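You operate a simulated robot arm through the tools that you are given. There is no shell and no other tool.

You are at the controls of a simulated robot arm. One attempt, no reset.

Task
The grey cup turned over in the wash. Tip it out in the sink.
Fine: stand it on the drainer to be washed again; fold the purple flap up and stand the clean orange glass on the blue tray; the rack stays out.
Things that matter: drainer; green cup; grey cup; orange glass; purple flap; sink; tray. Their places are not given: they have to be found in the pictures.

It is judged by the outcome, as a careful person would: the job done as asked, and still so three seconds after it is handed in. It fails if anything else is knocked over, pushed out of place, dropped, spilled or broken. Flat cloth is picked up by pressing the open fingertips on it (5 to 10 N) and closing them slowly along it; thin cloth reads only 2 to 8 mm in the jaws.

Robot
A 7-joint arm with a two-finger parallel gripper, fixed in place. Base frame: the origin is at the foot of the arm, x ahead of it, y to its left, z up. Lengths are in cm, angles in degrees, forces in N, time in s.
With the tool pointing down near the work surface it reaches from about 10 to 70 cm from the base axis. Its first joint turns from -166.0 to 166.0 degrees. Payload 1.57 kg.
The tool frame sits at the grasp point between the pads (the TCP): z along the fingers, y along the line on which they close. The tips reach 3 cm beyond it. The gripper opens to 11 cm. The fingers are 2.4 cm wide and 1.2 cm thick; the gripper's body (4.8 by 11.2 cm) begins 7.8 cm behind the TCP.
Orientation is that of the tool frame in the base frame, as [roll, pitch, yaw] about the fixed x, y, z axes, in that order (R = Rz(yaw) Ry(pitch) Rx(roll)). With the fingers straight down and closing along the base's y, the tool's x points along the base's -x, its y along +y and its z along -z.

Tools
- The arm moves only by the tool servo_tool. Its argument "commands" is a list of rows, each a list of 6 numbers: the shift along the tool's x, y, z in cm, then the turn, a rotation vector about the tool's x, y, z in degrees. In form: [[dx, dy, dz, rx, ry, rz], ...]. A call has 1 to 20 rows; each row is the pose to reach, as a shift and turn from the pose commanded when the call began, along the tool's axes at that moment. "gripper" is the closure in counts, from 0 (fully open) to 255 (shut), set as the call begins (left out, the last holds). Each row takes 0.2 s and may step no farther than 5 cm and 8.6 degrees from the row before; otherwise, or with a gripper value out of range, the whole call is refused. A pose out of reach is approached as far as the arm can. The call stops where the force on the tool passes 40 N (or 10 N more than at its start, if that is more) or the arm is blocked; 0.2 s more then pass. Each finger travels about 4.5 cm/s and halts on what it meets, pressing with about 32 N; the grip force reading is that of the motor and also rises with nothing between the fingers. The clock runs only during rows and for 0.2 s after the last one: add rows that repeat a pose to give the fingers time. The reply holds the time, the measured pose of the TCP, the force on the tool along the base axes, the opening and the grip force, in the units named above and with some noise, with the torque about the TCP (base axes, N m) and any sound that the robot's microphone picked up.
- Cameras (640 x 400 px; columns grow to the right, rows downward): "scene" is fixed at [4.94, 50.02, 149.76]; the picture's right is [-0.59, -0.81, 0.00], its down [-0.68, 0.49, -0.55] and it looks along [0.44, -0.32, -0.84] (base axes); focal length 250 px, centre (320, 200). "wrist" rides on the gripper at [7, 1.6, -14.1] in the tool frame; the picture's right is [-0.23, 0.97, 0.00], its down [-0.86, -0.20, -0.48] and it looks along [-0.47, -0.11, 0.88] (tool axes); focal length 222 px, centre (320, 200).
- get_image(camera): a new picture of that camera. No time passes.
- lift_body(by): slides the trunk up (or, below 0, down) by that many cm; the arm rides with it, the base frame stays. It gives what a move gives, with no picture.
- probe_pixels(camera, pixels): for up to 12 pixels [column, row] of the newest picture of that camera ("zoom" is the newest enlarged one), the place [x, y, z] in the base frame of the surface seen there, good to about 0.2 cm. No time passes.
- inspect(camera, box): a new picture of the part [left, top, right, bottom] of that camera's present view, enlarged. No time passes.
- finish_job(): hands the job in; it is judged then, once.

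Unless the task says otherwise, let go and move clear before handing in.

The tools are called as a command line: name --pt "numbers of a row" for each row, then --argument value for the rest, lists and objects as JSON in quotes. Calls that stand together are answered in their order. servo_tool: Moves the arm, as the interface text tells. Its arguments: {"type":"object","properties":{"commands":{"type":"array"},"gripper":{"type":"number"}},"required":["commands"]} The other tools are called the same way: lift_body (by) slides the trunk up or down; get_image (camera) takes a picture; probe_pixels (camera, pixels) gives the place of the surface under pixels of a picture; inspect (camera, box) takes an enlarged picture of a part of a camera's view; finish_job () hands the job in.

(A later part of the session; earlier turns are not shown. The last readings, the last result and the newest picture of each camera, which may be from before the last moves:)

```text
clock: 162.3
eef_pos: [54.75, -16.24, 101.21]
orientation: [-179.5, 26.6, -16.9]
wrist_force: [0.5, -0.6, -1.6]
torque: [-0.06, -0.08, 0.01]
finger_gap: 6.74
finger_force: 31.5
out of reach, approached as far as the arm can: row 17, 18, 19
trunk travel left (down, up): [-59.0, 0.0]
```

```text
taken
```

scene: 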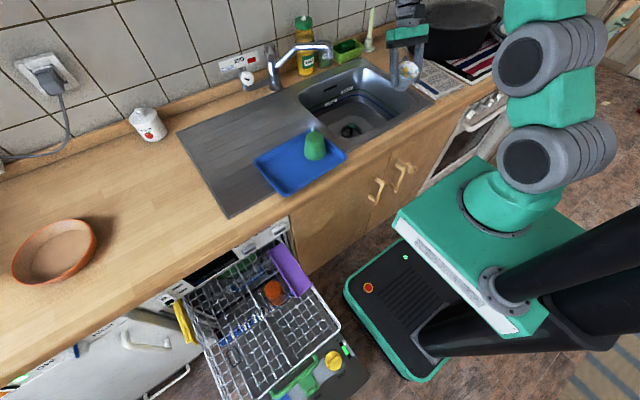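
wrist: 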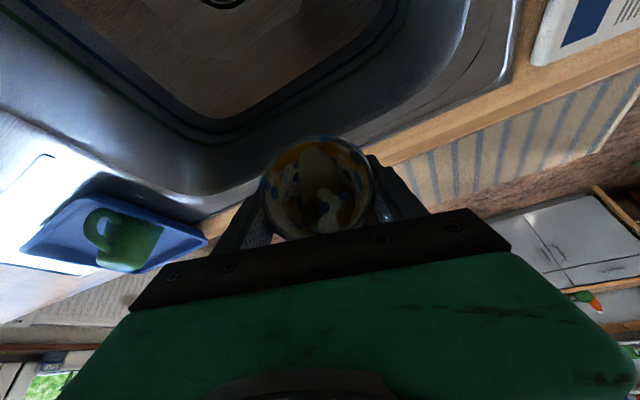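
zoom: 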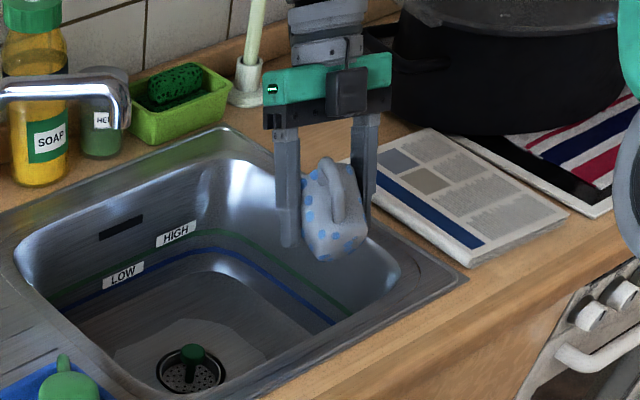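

The cup is now tipped with its mouth facing outward and down into the bowl (T≈70°). I'll look into the cup for remaining liquid.

inspect --camera "wrist" --box '[240, 120, 400, 250]'

inspect --camera "scene" --box '[320, 60, 420, 140]'

```text
3.08 times, centred on (320, 185) of wrist
```

zoom: 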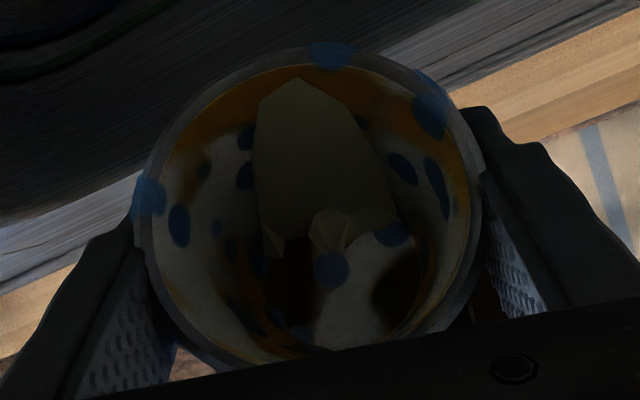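

```text
5.00 times, centred on (370, 100) of scene
```

zoom: 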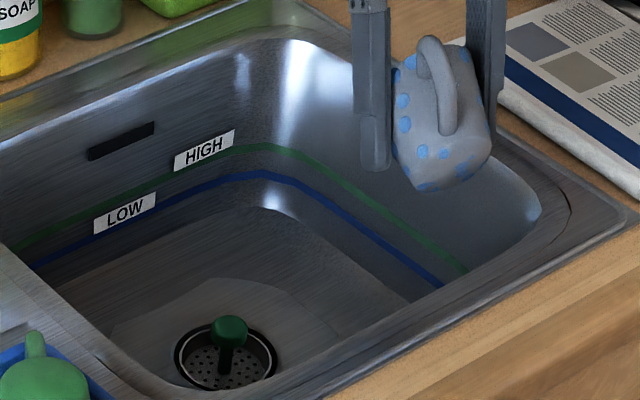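

Some liquid remains along the low side of the cup. I'll increase the lean to about 50° (total tip ≈94°) while drawing in slightly, keeping the lip over the bowl.

servo_tool --pt "-0.18 0.01 0.37 0 -2 0" --pt "-0.36 0.02 0.74 0 -4 0" --pt "-0.53 0.03 1.1 0 -6 0" --pt "-0.71 0.04 1.47 0 -8 0" --pt "-0.89 0.05 1.84 0 -10 0" --pt "-1.07 0.07 2.21 0 -12 0" --pt "-1.24 0.08 2.58 0 -14 0" --pt "-1.42 0.09 2.95 0 -16 0" --pt "-1.6 0.1 3.31 0 -18 0" --pt "-1.78 0.11 3.68 0 -20 0" --pt "-1.95 0.12 4.05 0 -22 0" --pt "-2.13 0.13 4.42 0 -24 0" --pt "-2.13 0.13 4.42 0 -24 0"

inspect --camera "wrist" --box '[240, 120, 400, 250]'

inspect --camera "scene" --box '[320, 60, 420, 140]'

```text
clock: 165.1
eef_pos: [44.69, -11.12, 97.82]
orientation: [-179.1, 50.6, -16.6]
wrist_force: [-0.7, -0.2, -1.8]
torque: [0.0, 0.01, 0.01]
finger_gap: 6.76
finger_force: 31.8
out of reach, approached as far as the arm can: row 2, 3, 4, 5, 6, 7, 8, 9, 10, 11, 12, 13
trunk travel left (down, up): [-59.0, 0.0]
```

```text
3.08 times, centred on (320, 185) of wrist
```

zoom: 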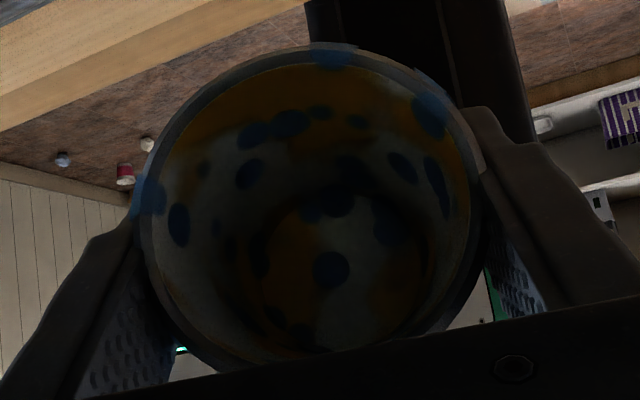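

```text
5.00 times, centred on (370, 100) of scene
```

zoom: 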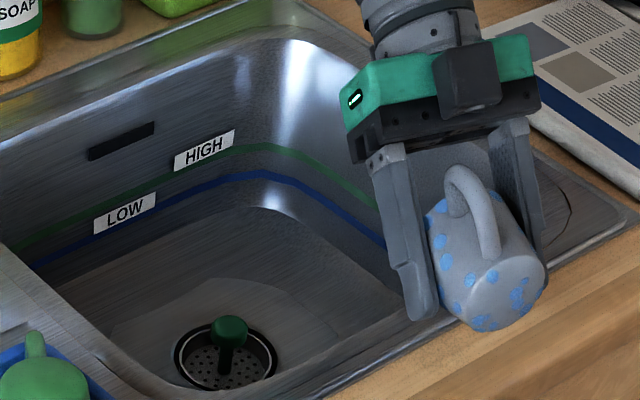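

The arm slid inward to x 44.7 as it leaned, and the cup now looks empty. I need to check whether everything went into the bowl, so I'll look closely at the deck and counter.

get_image --camera "scene"

inspect --camera "scene" --box '[320, 80, 460, 180]'

get_image --camera "wrist"

```text
taken
```

scene: 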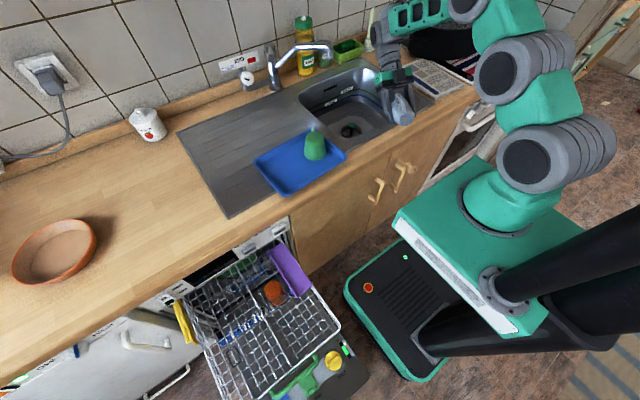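

```text
4.00 times, centred on (390, 130) of scene
```

zoom: 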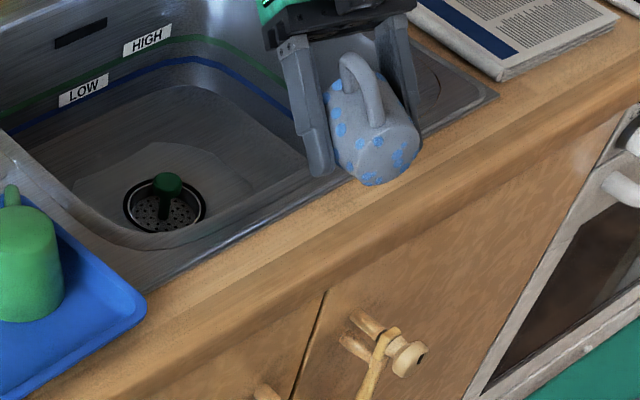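

```text
taken
```

wrist: 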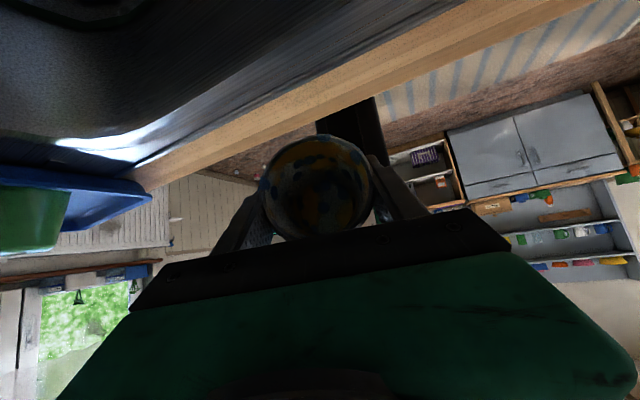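

The counter, deck and cabinet front look clean, and the cup interior is empty, so the liquid went into the bowl. Now I'll ease the lean back and rise, then spin the cup upright again.

servo_tool --pt "-0.4 0.1 -0.6 0 2.4 0" --pt "-0.85 0.2 -1.18 0 4.8 0" --pt "-1.27 0.3 -1.77 0 7.2 0" --pt "-1.7 0.4 -2.36 0 9.6 0" --pt "-2.1 0.5 -2.95 0 12 0" --pt "-2.54 0.6 -3.53 0 14.4 0" --pt "-2.96 0.7 -4.12 0 16.8 0" --pt "-3.38 0.8 -4.7 0 19.2 0" --pt "-3.8 0.9 -5.3 0 21.6 0" --pt "-4.23 1 -5.89 0 24 0" --pt "-4.23 1 -5.89 0 24 0"

inspect --camera "wrist" --box '[240, 120, 400, 250]'

inspect --camera "scene" --box '[320, 60, 460, 180]'

```text
clock: 167.5
eef_pos: [46.31, -12.9, 104.61]
orientation: [-179.7, 26.8, -16.9]
wrist_force: [-0.8, -0.7, -2.0]
torque: [-0.06, -0.04, -0.02]
finger_gap: 6.75
finger_force: 31.3
trunk travel left (down, up): [-59.0, 0.0]
```

```text
3.08 times, centred on (320, 185) of wrist
```

zoom: 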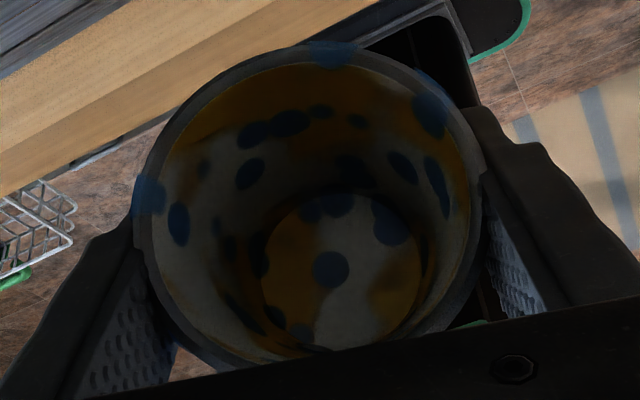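

```text
3.33 times, centred on (390, 120) of scene
```

zoom: 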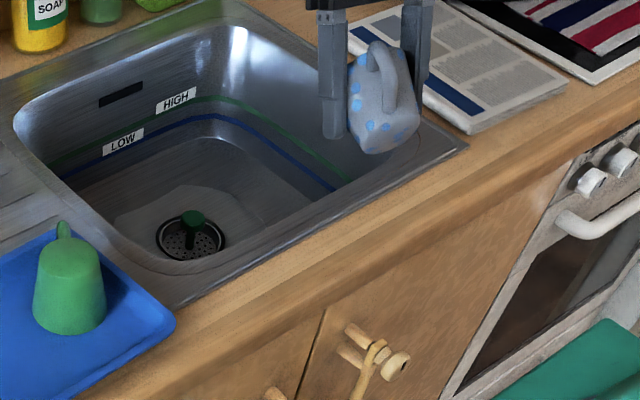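

The cup is empty and the deck is clean. With this spin the cup comes upright when the tool leans outward about 44°, which suits placing on the drainer directly. First I'll bring the tool vertical and up, clear of the sink.

servo_tool --pt "-0.53 0.01 -0.42 0 2.2 0" --pt "-1.06 0.02 -0.84 0 4.5 0" --pt "-1.6 0.03 -1.27 0 6.7 0" --pt "-2.13 0.03 -1.7 0 8.9 0" --pt "-2.66 0.04 -2.1 0 11.2 0" --pt "-3.2 0.05 -2.54 0 13.4 0" --pt "-3.73 0.06 -2.96 0 15.6 0" --pt "-4.26 0.07 -3.38 0 17.9 0" --pt "-4.8 0.08 -3.8 0 20.1 0" --pt "-5.33 0.09 -4.2 0 22.3 0" --pt "-5.86 0.1 -4.65 0 24.6 0" --pt "-6.39 0.1 -5.07 0 26.8 0" --pt "-6.39 0.1 -5.07 0 26.8 0"

get_image --camera "scene"

```text
clock: 170.3
eef_pos: [44.02, -12.43, 113.79]
orientation: [-179.8, 0.3, -17.2]
wrist_force: [-0.4, 0.1, -1.3]
torque: [0.02, -0.04, -0.05]
finger_gap: 6.75
finger_force: 31.7
out of reach, approached as far as the arm can: row 11, 12, 13
trunk travel left (down, up): [-59.0, 0.0]
```

```text
taken
```

scene: 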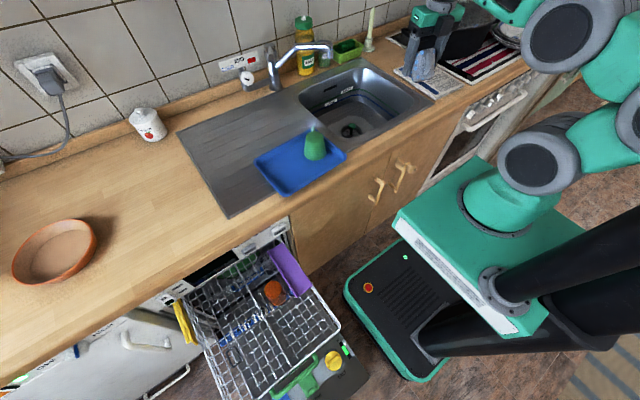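

The tool is vertical at (44, -12.4, 113.8). I'll swing round to about (35, 29) facing the drainer, staying high.

servo_tool --pt "-0.357 -0.635 -0.02 0 0 -0.97" --pt "-1.072 -1.905 -0.05 0 0 -2.92" --pt "-2.145 -3.811 -0.1 0 0 -5.83" --pt "-3.336 -5.928 -0.16 0 0 -9.07" --pt "-4.528 -8.045 -0.22 0 0 -12.31" --pt "-5.719 -10.162 -0.27 0 0 -15.55" --pt "-6.911 -12.279 -0.33 0 0 -18.79" --pt "-8.102 -14.396 -0.39 0 0 -22.03" --pt "-9.294 -16.513 -0.44 0 0 -25.26" --pt "-10.485 -18.63 -0.5 0 0 -28.5" --pt "-11.677 -20.747 -0.56 0 0 -31.74" --pt "-12.868 -22.864 -0.61 0 0 -34.98" --pt "-14.06 -24.981 -0.67 0 0 -38.22" --pt "-15.251 -27.098 -0.73 0 0 -41.46" --pt "-16.443 -29.215 -0.78 0 0 -44.7" --pt "-17.634 -31.332 -0.84 0 0 -47.94" --pt "-18.826 -33.449 -0.9 0 0 -51.18" --pt "-19.898 -35.354 -0.95 0 0 -54.09" --pt "-20.613 -36.624 -0.98 0 0 -56.03" --pt "-20.97 -37.26 -1 0 0 -57"

get_image --camera "scene"

get_image --camera "wrist"

```text
clock: 174.5
eef_pos: [34.83, 29.62, 114.88]
orientation: [-179.9, -0.3, 40.1]
wrist_force: [0.5, -0.5, -2.2]
torque: [-0.02, -0.03, 0.01]
finger_gap: 6.74
finger_force: 31.7
out of reach, approached as far as the arm can: row 2, 3, 4, 5, 6, 7, 8, 9, 10, 11, 12, 13, 14, 15
trunk travel left (down, up): [-59.0, 0.0]
```

```text
taken
```

scene: 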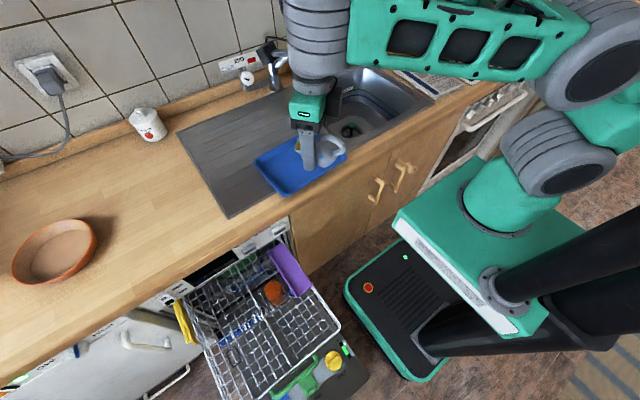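

```text
taken
```

wrist: 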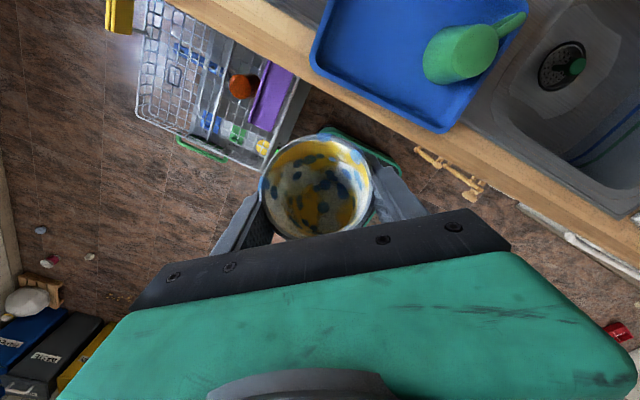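

The cup is clearly empty (wrist 320,190) and I'm facing the drainer. I'll reach up and outward while leaning the tool out, so the cup comes upright above the drainer spot (52, 43.5), still high.

servo_tool --pt "0.3 0 -1.5 0 0.8 0" --pt "0.8 0.02 -3.3 0 2 0" --pt "1.4 0.03 -5.1 0 3.5 0" --pt "2.2 0.05 -6.9 0 5.5 0" --pt "3.2 0.07 -8.7 0 8 0" --pt "4.4 0.1 -10.5 0 10.5 0" --pt "5.7 0.13 -12.2 0 13.2 0" --pt "7.1 0.16 -13.8 0 16 0" --pt "8.6 0.19 -15.3 0 19 0" --pt "10.2 0.22 -16.7 0 22 0" --pt "11.9 0.25 -18 0 25 0" --pt "13.6 0.28 -19.2 0 28 0" --pt "15.3 0.31 -20.3 0 31 0" --pt "17 0.34 -21.3 0 34 0" --pt "18.7 0.38 -22.2 0 37 0" --pt "20.3 0.41 -23 0 40 0" --pt "21.5 0.44 -23.6 0 42.5 0" --pt "22.1 0.45 -24 0 44 0" --pt "22.1 0.45 -24 0 44 0"

get_image --camera "scene"

get_image --camera "wrist"

```text
clock: 178.5
eef_pos: [52.16, 43.23, 138.98]
orientation: [-179.8, -44.3, 39.9]
wrist_force: [0.1, 0.5, -2.2]
torque: [0.02, -0.04, -0.02]
finger_gap: 6.71
finger_force: 31.7
trunk travel left (down, up): [-59.0, 0.0]
```

```text
taken
```

scene: 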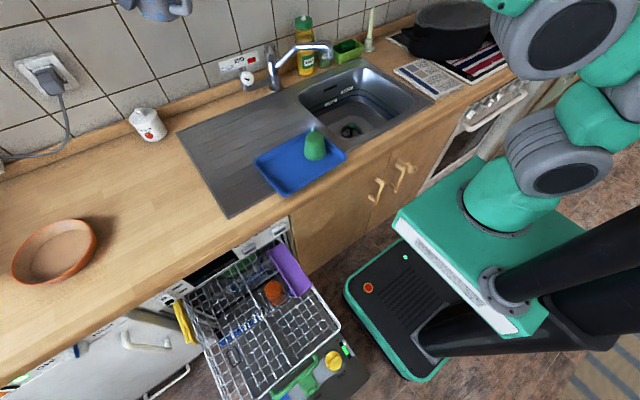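

```text
taken
```

wrist: 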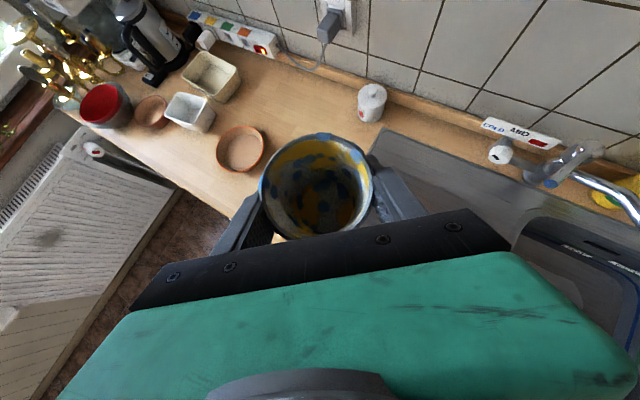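

No flags: the cup is upright at (52.2, 43.2, 139), above the free strip of the drainer. I'll lower the trunk 36 cm straight down and check.

lift_body --by -36

get_image --camera "scene"

inspect --camera "scene" --box '[170, 90, 350, 230]'

get_image --camera "wrist"

```text
clock: 182.0
eef_pos: [52.09, 43.27, 102.96]
orientation: [-179.7, -44.3, 39.9]
wrist_force: [0.1, 0.1, -2.1]
torque: [0.0, 0.0, 0.01]
finger_gap: 6.75
finger_force: 31.7
trunk travel left (down, up): [-23.0, 36.0]
```

```text
taken
```

scene: 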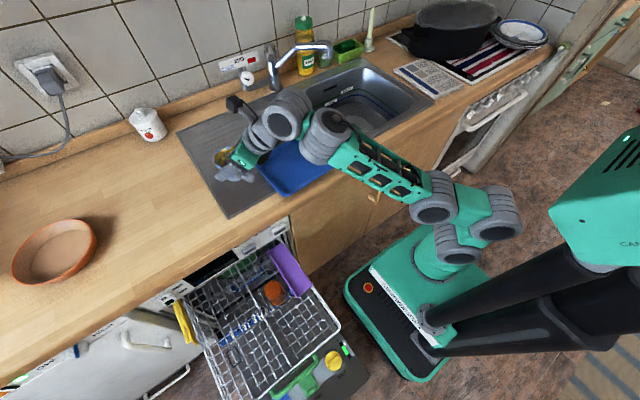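

```text
2.86 times, centred on (260, 160) of scene
```

zoom: 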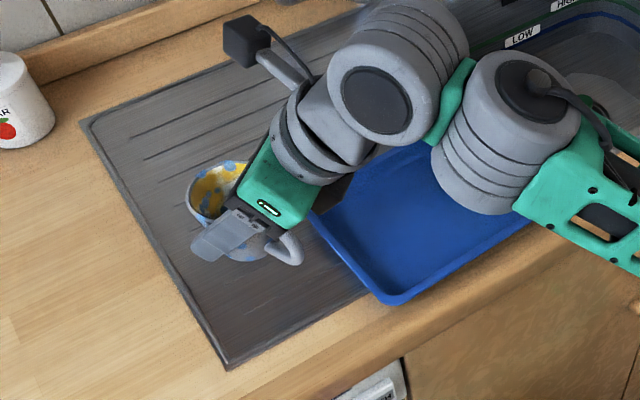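

```text
taken
```

wrist: 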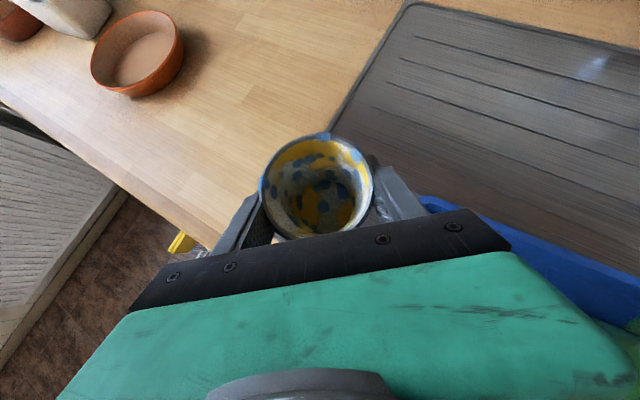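

The cup is upright above the drainer (zoom 225,200), and the tray edge is clear. I'll probe its rim to verify that it's level and where it will land.

probe_pixels --camera "zoom" --pixels '[[189, 200], [200, 173], [230, 163], [246, 168], [205, 218], [290, 250], [225, 258], [310, 215], [330, 240], [180, 250], [230, 300], [300, 300]]'

probe_pixels --camera "wrist" --pixels '[[265, 190], [370, 180], [318, 137], [290, 148], [352, 150], [320, 195], [265, 210], [430, 205]]'

```text
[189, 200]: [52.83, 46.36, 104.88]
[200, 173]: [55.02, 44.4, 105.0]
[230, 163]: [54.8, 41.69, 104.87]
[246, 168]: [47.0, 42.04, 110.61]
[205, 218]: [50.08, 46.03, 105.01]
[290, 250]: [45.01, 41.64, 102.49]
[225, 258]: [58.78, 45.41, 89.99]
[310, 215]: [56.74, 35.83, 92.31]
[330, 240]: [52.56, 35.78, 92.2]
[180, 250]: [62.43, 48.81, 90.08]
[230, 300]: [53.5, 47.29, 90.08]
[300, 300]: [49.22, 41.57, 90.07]
```

```text
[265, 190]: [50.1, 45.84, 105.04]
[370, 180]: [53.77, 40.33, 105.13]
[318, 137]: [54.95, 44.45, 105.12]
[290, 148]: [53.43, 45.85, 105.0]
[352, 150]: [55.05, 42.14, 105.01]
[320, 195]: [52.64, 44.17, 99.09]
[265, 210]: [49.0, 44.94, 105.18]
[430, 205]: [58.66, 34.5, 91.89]
```

The rim is level (z 105.0 all round), with its centre at (51.9, 43.2) and the bottom about 8 cm above the drainer. I'll lower the trunk 7 cm, then finish with small steps.

lift_body --by -7

servo_tool --pt "-0.21 0 0.215 0 0 0" --pt "-0.42 0 0.43 0 0 0" --pt "-0.56 0 0.57 0 0 0" --pt "-0.63 0 0.645 0 0 0" --pt "-0.63 0 0.645 0 0 0"

```text
clock: 183.1
eef_pos: [52.01, 43.22, 96.02]
orientation: [-179.8, -44.3, 39.8]
wrist_force: [0.1, 0.4, -1.8]
torque: [-0.01, 0.0, 0.02]
finger_gap: 6.74
finger_force: 32.1
trunk travel left (down, up): [-16.0, 43.0]
```

```text
clock: 184.3
eef_pos: [52.01, 43.15, 95.19]
orientation: [180.0, -44.3, 40.0]
wrist_force: [0.0, -0.1, -1.6]
torque: [-0.03, -0.03, -0.01]
finger_gap: 6.74
finger_force: 32.2
trunk travel left (down, up): [-16.0, 43.0]
```

No contact yet at z 95.2. I'll go down a few more millimetres in tiny steps.

servo_tool --pt "-0.07 0 0.072 0 0 0" --pt "-0.14 0 0.143 0 0 0" --pt "-0.14 0 0.143 0 0 0"

servo_tool --pt "-0.07 0 0.072 0 0 0" --pt "-0.11 0 0.11 0 0 0" --pt "-0.11 0 0.11 0 0 0"

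```text
clock: 185.1
eef_pos: [52.05, 43.32, 94.96]
orientation: [179.9, -44.3, 40.0]
wrist_force: [0.3, 0.2, -0.8]
torque: [0.0, -0.07, 0.0]
finger_gap: 6.75
finger_force: 31.9
trunk travel left (down, up): [-16.0, 43.0]
```

```text
clock: 185.9
eef_pos: [52.14, 43.31, 95.04]
orientation: [179.9, -44.5, 39.9]
wrist_force: [1.8, 3.0, 5.4]
torque: [-0.06, -0.13, 0.02]
finger_gap: 6.74
finger_force: 32.1
trunk travel left (down, up): [-16.0, 43.0]
```

Contact is at +5.4 N, so the cup is on the drainer. I'll open the jaws to about 8.6 cm.

servo_tool --pt "0 0 0 0 0 0" --pt "0 0 0 0 0 0" --pt "0 0 0 0 0 0" --pt "0 0 0 0 0 0" --gripper 56

inspect --camera "scene" --box '[170, 90, 350, 230]'

get_image --camera "wrist"

```text
clock: 186.9
eef_pos: [52.06, 43.15, 94.75]
orientation: [179.9, -44.2, 39.9]
wrist_force: [1.2, -0.4, 0.4]
torque: [-0.01, 0.02, 0.02]
finger_gap: 8.56
finger_force: 0.0
trunk travel left (down, up): [-16.0, 43.0]
```

```text
2.86 times, centred on (260, 160) of scene
```

zoom: 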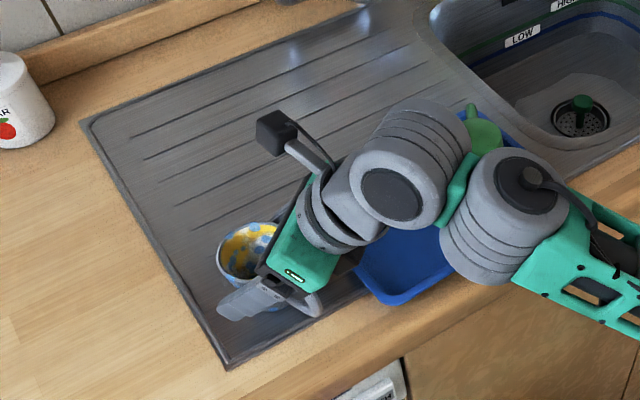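

```text
taken
```

wrist: 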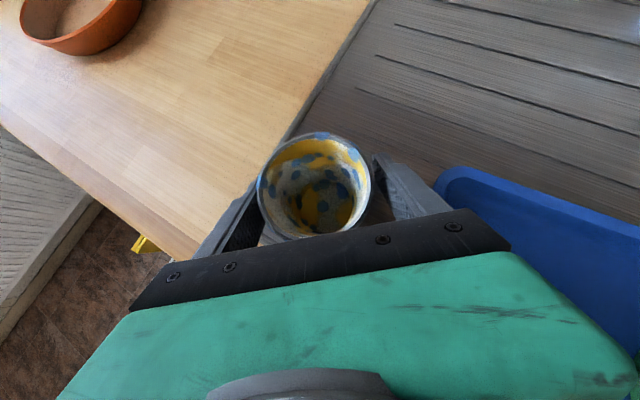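

The cup stands on the drainer (zoom 250,250), released. I'll rise straight up with the trunk.

lift_body --by 3

inspect --camera "scene" --box '[170, 90, 350, 230]'

lift_body --by 25

inspect --camera "scene" --box '[170, 90, 350, 230]'

```text
clock: 187.6
eef_pos: [52.12, 43.25, 97.72]
orientation: [179.9, -44.2, 39.9]
wrist_force: [0.3, -0.2, 0.3]
torque: [-0.03, 0.01, 0.0]
finger_gap: 8.57
finger_force: 0.2
trunk travel left (down, up): [-19.0, 40.0]
```

```text
2.86 times, centred on (260, 160) of scene
```

zoom: 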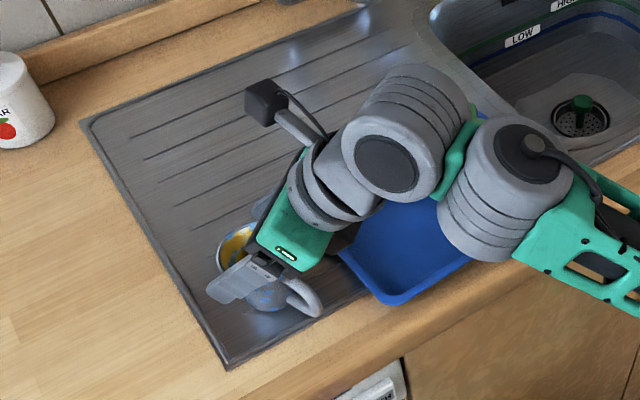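

```text
clock: 190.2
eef_pos: [51.99, 43.13, 122.79]
orientation: [180.0, -44.2, 40.0]
wrist_force: [-0.6, 0.2, 0.7]
torque: [0.02, -0.01, -0.01]
finger_gap: 8.57
finger_force: 0.0
trunk travel left (down, up): [-44.0, 15.0]
```

```text
2.86 times, centred on (260, 160) of scene
```

zoom: 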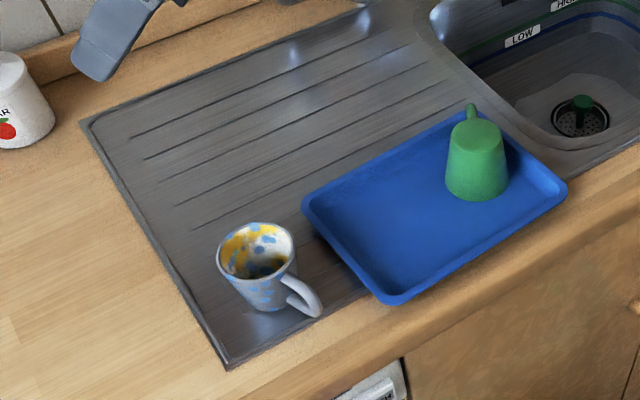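

The grey cup stands empty on the drainer (zoom 255,265), and the green cup and tray are undisturbed. Next is the purple flap: I'll lift its inner edge with closed fingertips from below, then push it past upright. First I'll bring the arm back to vertical near (33, 42).

servo_tool --pt "-0.7 -0.6 -0.35 0 -2.2 0" --pt "-1.7 -1.35 -0.85 0 -5.3 0" --pt "-2.8 -2.25 -1.37 0 -8.6 0" --pt "-3.9 -3.1 -1.9 0 -12 0" --pt "-5 -4 -2.45 0 -15.4 0" --pt "-6.1 -4.85 -3 0 -18.8 0" --pt "-7.2 -5.75 -3.5 0 -22.2 0" --pt "-8.3 -6.6 -4.05 0 -25.6 0" --pt "-9.4 -7.5 -4.6 0 -29 0" --pt "-10.5 -8.4 -5.1 0 -32.4 0" --pt "-11.6 -9.25 -5.65 0 -35.8 0" --pt "-12.7 -10.1 -6.2 0 -39.2 0" --pt "-13.7 -10.9 -6.7 0 -42.2 0" --pt "-14.38 -11.45 -7 0 -44 0" --pt "-14.38 -11.45 -7 0 -44 0" --gripper 255

get_image --camera "scene"

```text
clock: 193.4
eef_pos: [31.88, 40.36, 112.26]
orientation: [-180.0, -0.2, 39.8]
wrist_force: [-0.1, 0.4, -1.3]
torque: [0.02, -0.01, -0.02]
finger_gap: 0.05
finger_force: 21.1
out of reach, approached as far as the arm can: row 8, 9, 10, 11, 12, 13, 14, 15
trunk travel left (down, up): [-44.0, 15.0]
```

```text
taken
```

scene: 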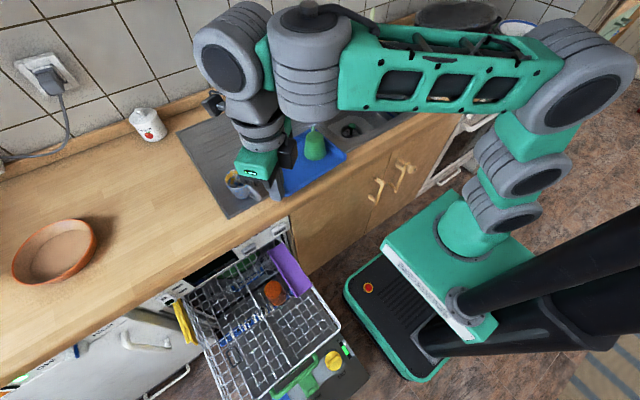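

Vertical at (31.9, 40.4, 112), fingers closed. I'll lower and turn to about (24.5, 48, 100) with yaw 80, then lower the trunk.

servo_tool --pt "-0.05 -0.7 0.8 0 0 -3" --pt "-0.15 -1.8 2.1 0 0 -7" --pt "-0.25 -3 3.5 0 0 -11.5" --pt "-0.35 -4.2 4.9 0 0 -16" --pt "-0.45 -5.5 6.4 0 0 -21" --pt "-0.55 -6.8 7.9 0 0 -26" --pt "-0.63 -8 9.3 0 0 -30.5" --pt "-0.7 -9.1 10.6 0 0 -34.5" --pt "-0.78 -10 11.7 0 0 -38" --pt "-0.82 -10.57 12.3 0 0 -40" --pt "-0.82 -10.57 12.3 0 0 -40"

lift_body --by -10

get_image --camera "scene"

```text
clock: 195.8
eef_pos: [24.83, 47.74, 100.14]
orientation: [179.8, -0.1, 79.9]
wrist_force: [-0.2, -0.4, -0.7]
torque: [-0.02, 0.03, 0.02]
finger_gap: 0.01
finger_force: 20.6
trunk travel left (down, up): [-44.0, 15.0]
```

```text
clock: 197.1
eef_pos: [24.86, 47.84, 90.06]
orientation: [179.9, -0.2, 79.8]
wrist_force: [-0.1, -0.2, 0.3]
torque: [0.01, 0.0, -0.03]
finger_gap: 0.0
finger_force: 21.1
trunk travel left (down, up): [-34.0, 25.0]
```

```text
taken
```

scene: 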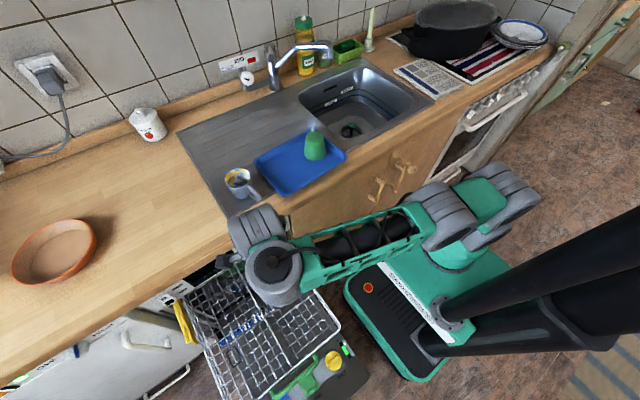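

I'll zoom in on the wrist to see which way the side joint points before leaning.

inspect --camera "scene" --box '[190, 180, 450, 340]'

get_image --camera "wrist"

```text
2.46 times, centred on (320, 260) of scene
```

zoom: 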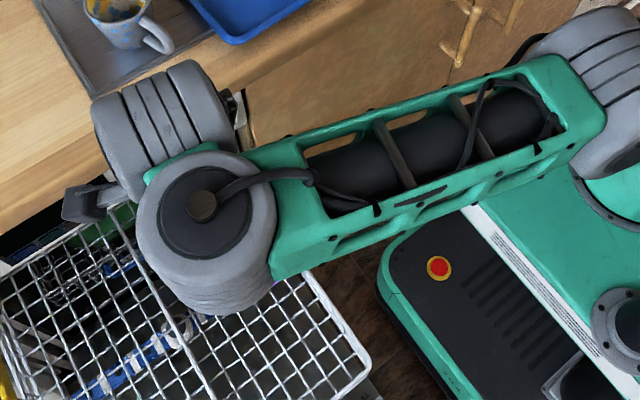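

```text
taken
```

wrist: 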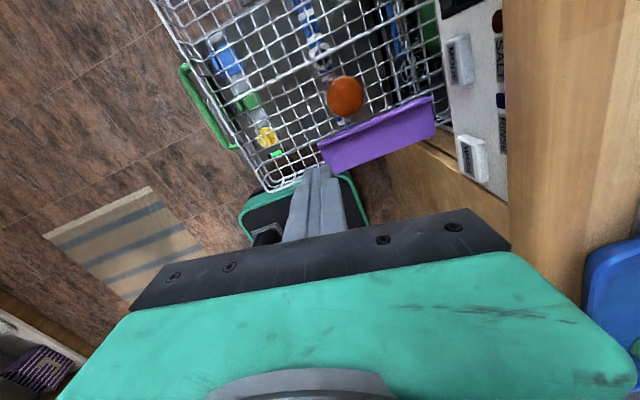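

The side joint currently points toward +x, which is awkward. Raising the tool well above the shoulder makes the wrist line up with the arm again, so I'll go up to about (21, 40, 113) first.

servo_tool --pt "-0.4 -0.1 -1 0 0 0" --pt "-1.1 -0.3 -3 0 0 0" --pt "-1.8 -0.53 -5 0 0 0" --pt "-2.55 -0.75 -7 0 0 0" --pt "-3.3 -0.97 -9 0 0 0" --pt "-4 -1.18 -11 0 0 0" --pt "-4.7 -1.39 -13 0 0 0" --pt "-5.5 -1.6 -15 0 0 0" --pt "-6.2 -1.82 -17 0 0 0" --pt "-6.9 -2.03 -19 0 0 0" --pt "-7.7 -2.25 -21 0 0 0" --pt "-8.2 -2.4 -22.5 0 0 0" --pt "-8.37 -2.46 -23 0 0 0" --pt "-8.37 -2.46 -23 0 0 0"

inspect --camera "scene" --box '[190, 100, 510, 320]'

```text
clock: 200.1
eef_pos: [21.0, 39.86, 113.24]
orientation: [179.7, -0.1, 79.8]
wrist_force: [0.1, -0.3, -0.6]
torque: [-0.02, 0.0, 0.0]
finger_gap: 0.01
finger_force: 21.5
out of reach, approached as far as the arm can: row 7
trunk travel left (down, up): [-34.0, 25.0]
```

```text
1.82 times, centred on (350, 210) of scene
```

zoom: 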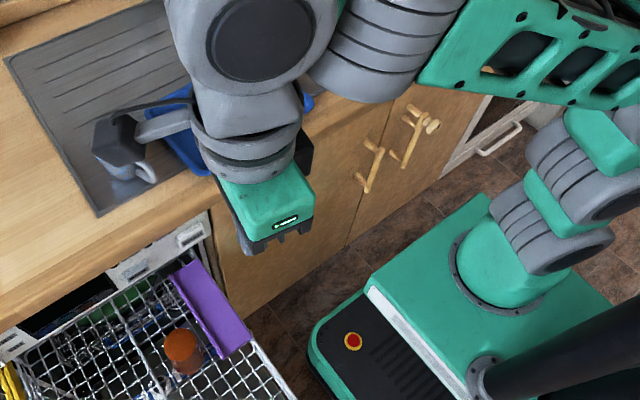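

The wrist is aligned again (side-joint disc facing the camera). I'll lean inward to 30° while moving toward (25, 48.5, 92), outside the flap's free edge.

servo_tool --pt "0.2 0.05 0.3 0 -2.5 0" --pt "0.6 0.15 1 0 -5.5 0" --pt "1.1 0.3 2 0 -8.5 0" --pt "1.7 0.45 3.3 0 -11.5 0" --pt "2.4 0.6 4.8 0 -14 0" --pt "3.1 0.8 6.4 0 -16.5 0" --pt "3.9 1 8.2 0 -19 0" --pt "4.7 1.25 10 0 -21 0" --pt "5.6 1.5 12 0 -23 0" --pt "6.5 1.7 14 0 -25 0" --pt "7.3 1.9 16 0 -27 0" --pt "8.1 2.15 18 0 -28.5 0" --pt "8.8 2.3 20 0 -29.5 0" --pt "9.17 2.41 21 0 -30 0" --pt "9.17 2.41 21 0 -30 0"

get_image --camera "scene"

get_image --camera "wrist"

```text
clock: 203.3
eef_pos: [24.15, 47.85, 91.42]
orientation: [-175.6, 29.0, 81.7]
wrist_force: [-0.4, -0.5, -0.6]
torque: [-0.02, -0.01, 0.01]
finger_gap: 0.01
finger_force: 21.4
out of reach, approached as far as the arm can: row 3, 4, 5, 6, 7, 8, 9, 10, 11, 12, 13, 14, 15
trunk travel left (down, up): [-34.0, 25.0]
```

```text
taken
```

scene: 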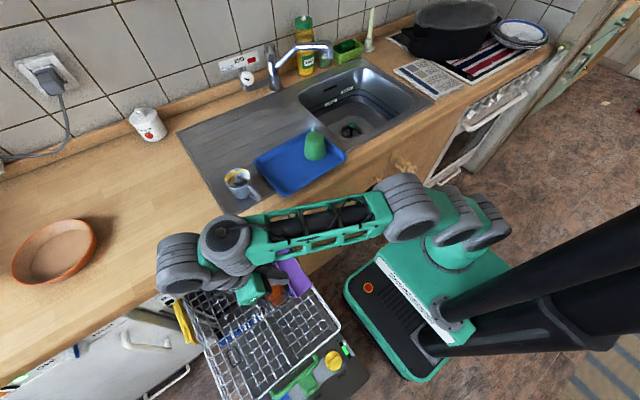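

```text
taken
```

wrist: 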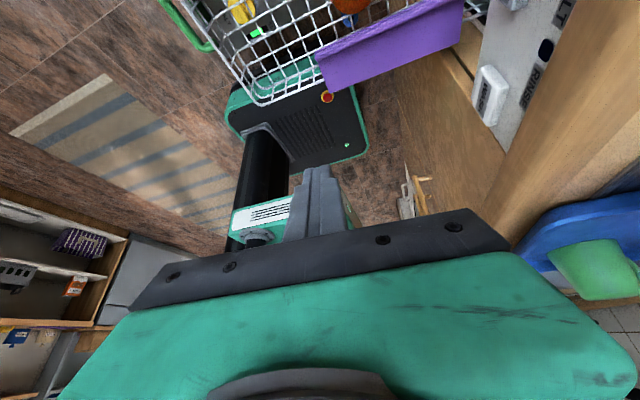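

The tool leans about 29° inward at (24.2, 47.9, 91.4). I'll shift slightly outward and +x so the fingertips will pass outside the flap's edge on the way down.

servo_tool --pt "0.5 0.3 -0.3 0 0 0" --pt "1 0.6 -0.6 0 0 0" --pt "1.45 0.91 -0.875 0 0 0" --pt "1.45 0.91 -0.875 0 0 0"

```text
clock: 204.3
eef_pos: [24.87, 48.14, 90.69]
orientation: [-175.6, 28.9, 81.6]
wrist_force: [-0.3, 0.0, -0.2]
torque: [0.0, 0.0, -0.01]
finger_gap: 0.0
finger_force: 21.7
out of reach, approached as far as the arm can: row 1, 2, 3, 4
trunk travel left (down, up): [-34.0, 25.0]
```

Still limited at this height. I'll go down 12 cm with the arm, where there's more reach, and shift outward at the same time.

servo_tool --pt "0.86 0.11 1.23 0 0 0" --pt "1.73 0.22 2.47 0 0 0" --pt "2.59 0.33 3.7 0 0 0" --pt "3.45 0.44 4.93 0 0 0" --pt "4.3 0.55 6.16 0 0 0" --pt "5.2 0.66 7.4 0 0 0" --pt "6 0.77 8.63 0 0 0" --pt "6.9 0.88 9.86 0 0 0" --pt "6.9 0.88 9.86 0 0 0"

get_image --camera "scene"

get_image --camera "wrist"

```text
clock: 206.3
eef_pos: [24.94, 49.31, 78.66]
orientation: [-175.5, 29.0, 81.8]
wrist_force: [-1.0, -0.3, -0.8]
torque: [-0.02, 0.05, -0.01]
finger_gap: 0.0
finger_force: 21.1
trunk travel left (down, up): [-34.0, 25.0]
```

```text
taken
```

scene: 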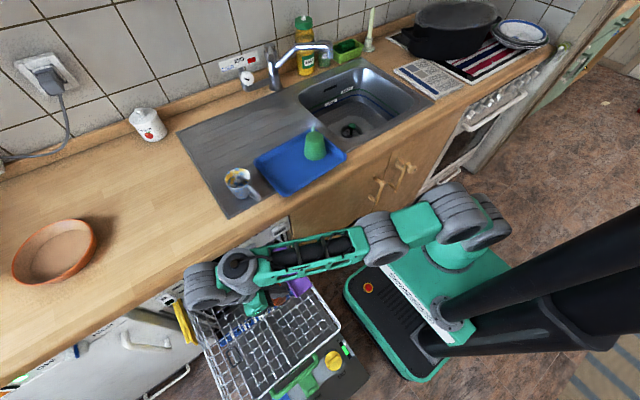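

```text
taken
```

wrist: 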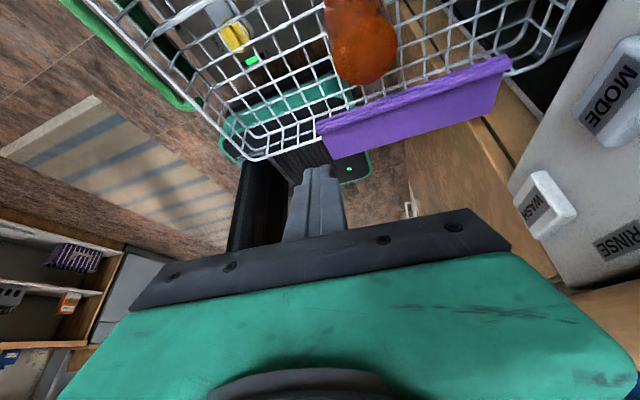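

No flags now, and the closed fingertips are outside the flap edge with the gripper body well above the glass. I'll lower the trunk 15 cm so the tips come down beside the flap.

lift_body --by -15

get_image --camera "wrist"

inspect --camera "scene" --box '[190, 220, 390, 350]'

```text
clock: 208.1
eef_pos: [25.15, 49.31, 63.64]
orientation: [-175.5, 29.0, 81.8]
wrist_force: [-0.2, 1.1, 0.3]
torque: [0.01, -0.01, 0.0]
finger_gap: 0.01
finger_force: 21.7
trunk travel left (down, up): [-19.0, 40.0]
```

```text
taken
```

wrist: 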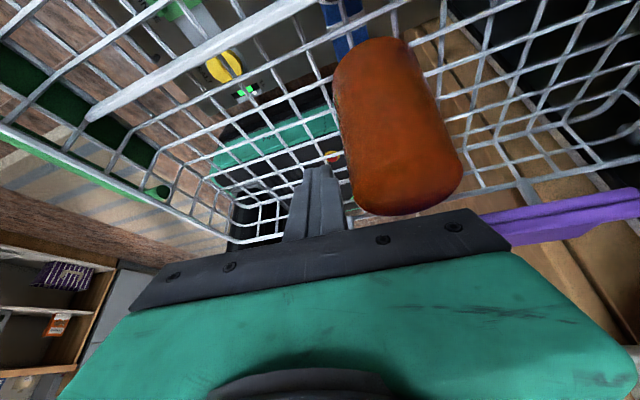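

```text
3.08 times, centred on (290, 285) of scene
```

zoom: 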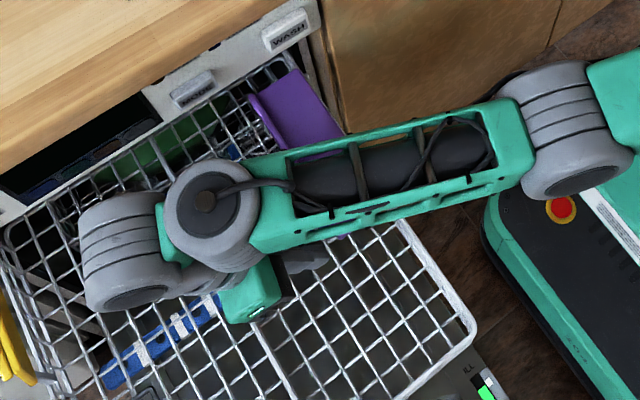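

The readings match the geometry: the tips are at z≈61 beside and below the flap edge, clear of the glass (wrist 400,130). I'll slide under the edge by moving 3.6 cm toward -y.

servo_tool --pt "-0.6 0.13 0.33 0 0 0" --pt "-1.3 0.27 0.7 0 0 0" --pt "-1.95 0.41 1.05 0 0 0" --pt "-2.6 0.54 1.4 0 0 0" --pt "-3.115 0.651 1.68 0 0 0" --pt "-3.115 0.651 1.68 0 0 0"

get_image --camera "wrist"

inspect --camera "scene" --box '[240, 230, 360, 310]'

```text
clock: 209.5
eef_pos: [25.16, 46.11, 63.85]
orientation: [-175.2, 28.0, 82.0]
wrist_force: [-1.8, 19.4, -0.1]
torque: [-0.48, 0.0, 0.31]
finger_gap: 0.01
finger_force: 21.5
trunk travel left (down, up): [-19.0, 40.0]
stopped in row 6: the force on the tool passed its limit at 42 N (the readings are from after the stop); the commanded pose is now the measured one
```

```text
taken
```

wrist: 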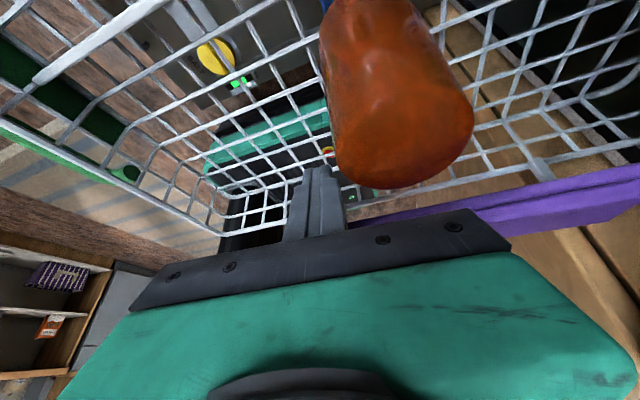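

```text
5.00 times, centred on (300, 270) of scene
```

zoom: 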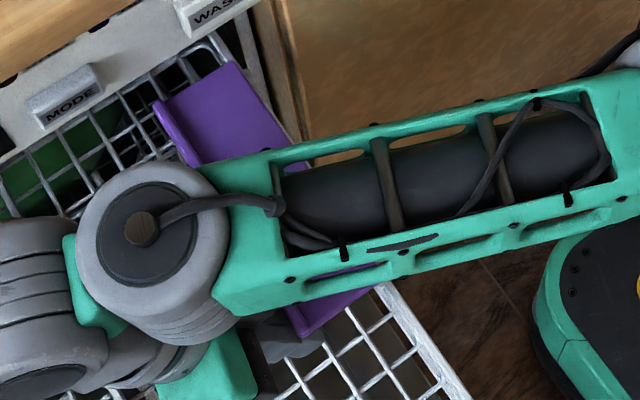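

Contact: the tips press against the flap's edge (19 N in y). I'll back off 2 mm and raise 2.5 cm so the inclined fingers start lifting the edge.

servo_tool --pt "0.175 -0.036 -0.09 0 0 0" --pt "-0.06 -0.073 -0.53 0 0 0" --pt "-0.295 -0.11 -0.97 0 0 0" --pt "-0.53 -0.147 -1.41 0 0 0" --pt "-0.765 -0.184 -1.85 0 0 0" --pt "-1.0 -0.22 -2.29 0 0 0" --pt "-1.0 -0.22 -2.29 0 0 0"

get_image --camera "wrist"

inspect --camera "scene" --box '[240, 230, 360, 310]'

```text
clock: 211.1
eef_pos: [25.3, 46.28, 66.24]
orientation: [-175.1, 28.4, 81.9]
wrist_force: [0.3, 0.4, -0.4]
torque: [-0.01, -0.01, 0.04]
finger_gap: 0.01
finger_force: 21.3
trunk travel left (down, up): [-19.0, 40.0]
```

```text
taken
```

wrist: 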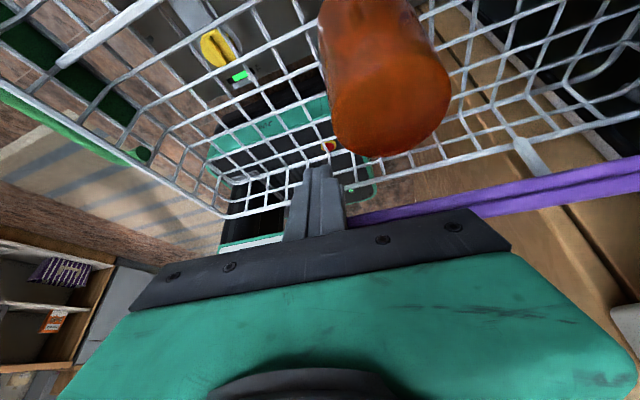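

```text
5.00 times, centred on (300, 270) of scene
```

zoom: 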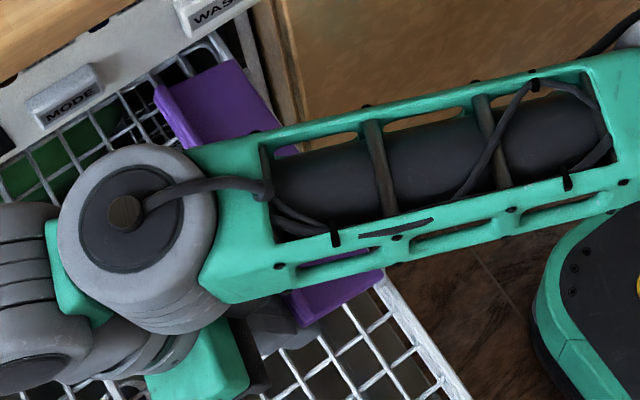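

probe_pixels --camera "zoom" --pixels '[[215, 100], [160, 100], [170, 130], [250, 110], [335, 300], [300, 310], [375, 280], [240, 70]]'

probe_pixels --camera "wrist" --pixels '[[360, 218], [450, 200], [520, 195], [600, 175], [500, 208], [620, 188], [320, 170], [390, 140]]'

```text
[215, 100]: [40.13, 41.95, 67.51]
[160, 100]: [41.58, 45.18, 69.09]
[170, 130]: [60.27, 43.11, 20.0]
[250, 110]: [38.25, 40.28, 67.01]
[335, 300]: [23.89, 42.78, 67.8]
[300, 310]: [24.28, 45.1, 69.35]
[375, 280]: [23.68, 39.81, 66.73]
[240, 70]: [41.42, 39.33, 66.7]
```

```text
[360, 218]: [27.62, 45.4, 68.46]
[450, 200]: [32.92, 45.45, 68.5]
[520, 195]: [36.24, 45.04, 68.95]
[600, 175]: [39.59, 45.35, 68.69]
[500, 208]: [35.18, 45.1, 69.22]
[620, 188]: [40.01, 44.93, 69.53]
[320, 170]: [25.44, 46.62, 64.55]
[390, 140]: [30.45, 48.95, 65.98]
```

It's working: the flap has lifted to about 17° (edge now at z≈69.2) with almost no force. I'll continue raising 5 cm.

servo_tool --pt "-0.33 -0.05 -0.61 0 0 0" --pt "-0.66 -0.1 -1.23 0 0 0" --pt "-1 -0.16 -1.84 0 0 0" --pt "-1.33 -0.21 -2.46 0 0 0" --pt "-1.66 -0.26 -3.07 0 0 0" --pt "-2 -0.31 -3.68 0 0 0" --pt "-2.37 -0.37 -4.38 0 0 0" --pt "-2.37 -0.37 -4.38 0 0 0"

get_image --camera "wrist"

inspect --camera "scene" --box '[240, 230, 360, 310]'

```text
clock: 212.9
eef_pos: [25.08, 46.24, 71.43]
orientation: [-175.1, 28.3, 81.9]
wrist_force: [0.4, 1.1, 0.5]
torque: [0.01, 0.01, 0.0]
finger_gap: 0.0
finger_force: 21.5
trunk travel left (down, up): [-19.0, 40.0]
```

```text
taken
```

wrist: 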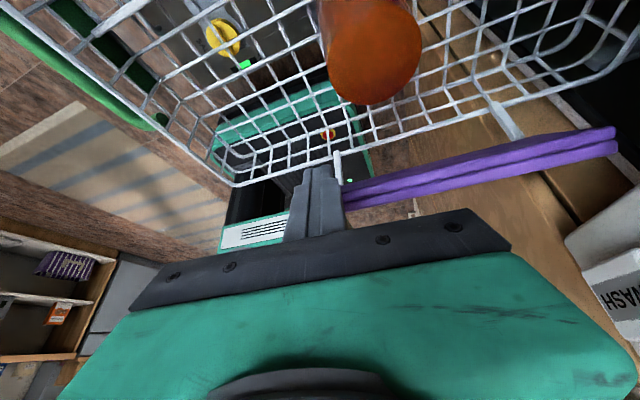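

```text
5.00 times, centred on (300, 270) of scene
```

zoom: 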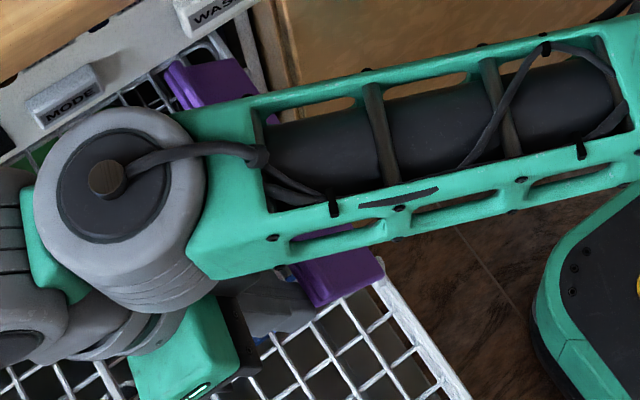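

probe_pixels --camera "wrist" --pixels '[[450, 180], [450, 170], [600, 130], [600, 150], [520, 160], [360, 195], [360, 208], [440, 195]]'

probe_pixels --camera "zoom" --pixels '[[215, 80], [190, 80], [172, 80], [235, 95], [340, 275], [315, 280], [300, 290], [375, 260]]'

```text
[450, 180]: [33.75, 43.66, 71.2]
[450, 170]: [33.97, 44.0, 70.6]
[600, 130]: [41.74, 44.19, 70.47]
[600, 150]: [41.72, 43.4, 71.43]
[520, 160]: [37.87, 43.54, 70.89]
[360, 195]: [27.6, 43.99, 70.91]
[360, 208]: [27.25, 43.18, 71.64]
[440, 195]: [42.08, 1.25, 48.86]
```

```text
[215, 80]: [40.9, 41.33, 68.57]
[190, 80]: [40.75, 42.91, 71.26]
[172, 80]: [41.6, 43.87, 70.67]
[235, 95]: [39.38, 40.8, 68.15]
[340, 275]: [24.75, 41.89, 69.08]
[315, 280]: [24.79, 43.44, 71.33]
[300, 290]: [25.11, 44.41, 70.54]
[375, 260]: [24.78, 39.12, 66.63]
```

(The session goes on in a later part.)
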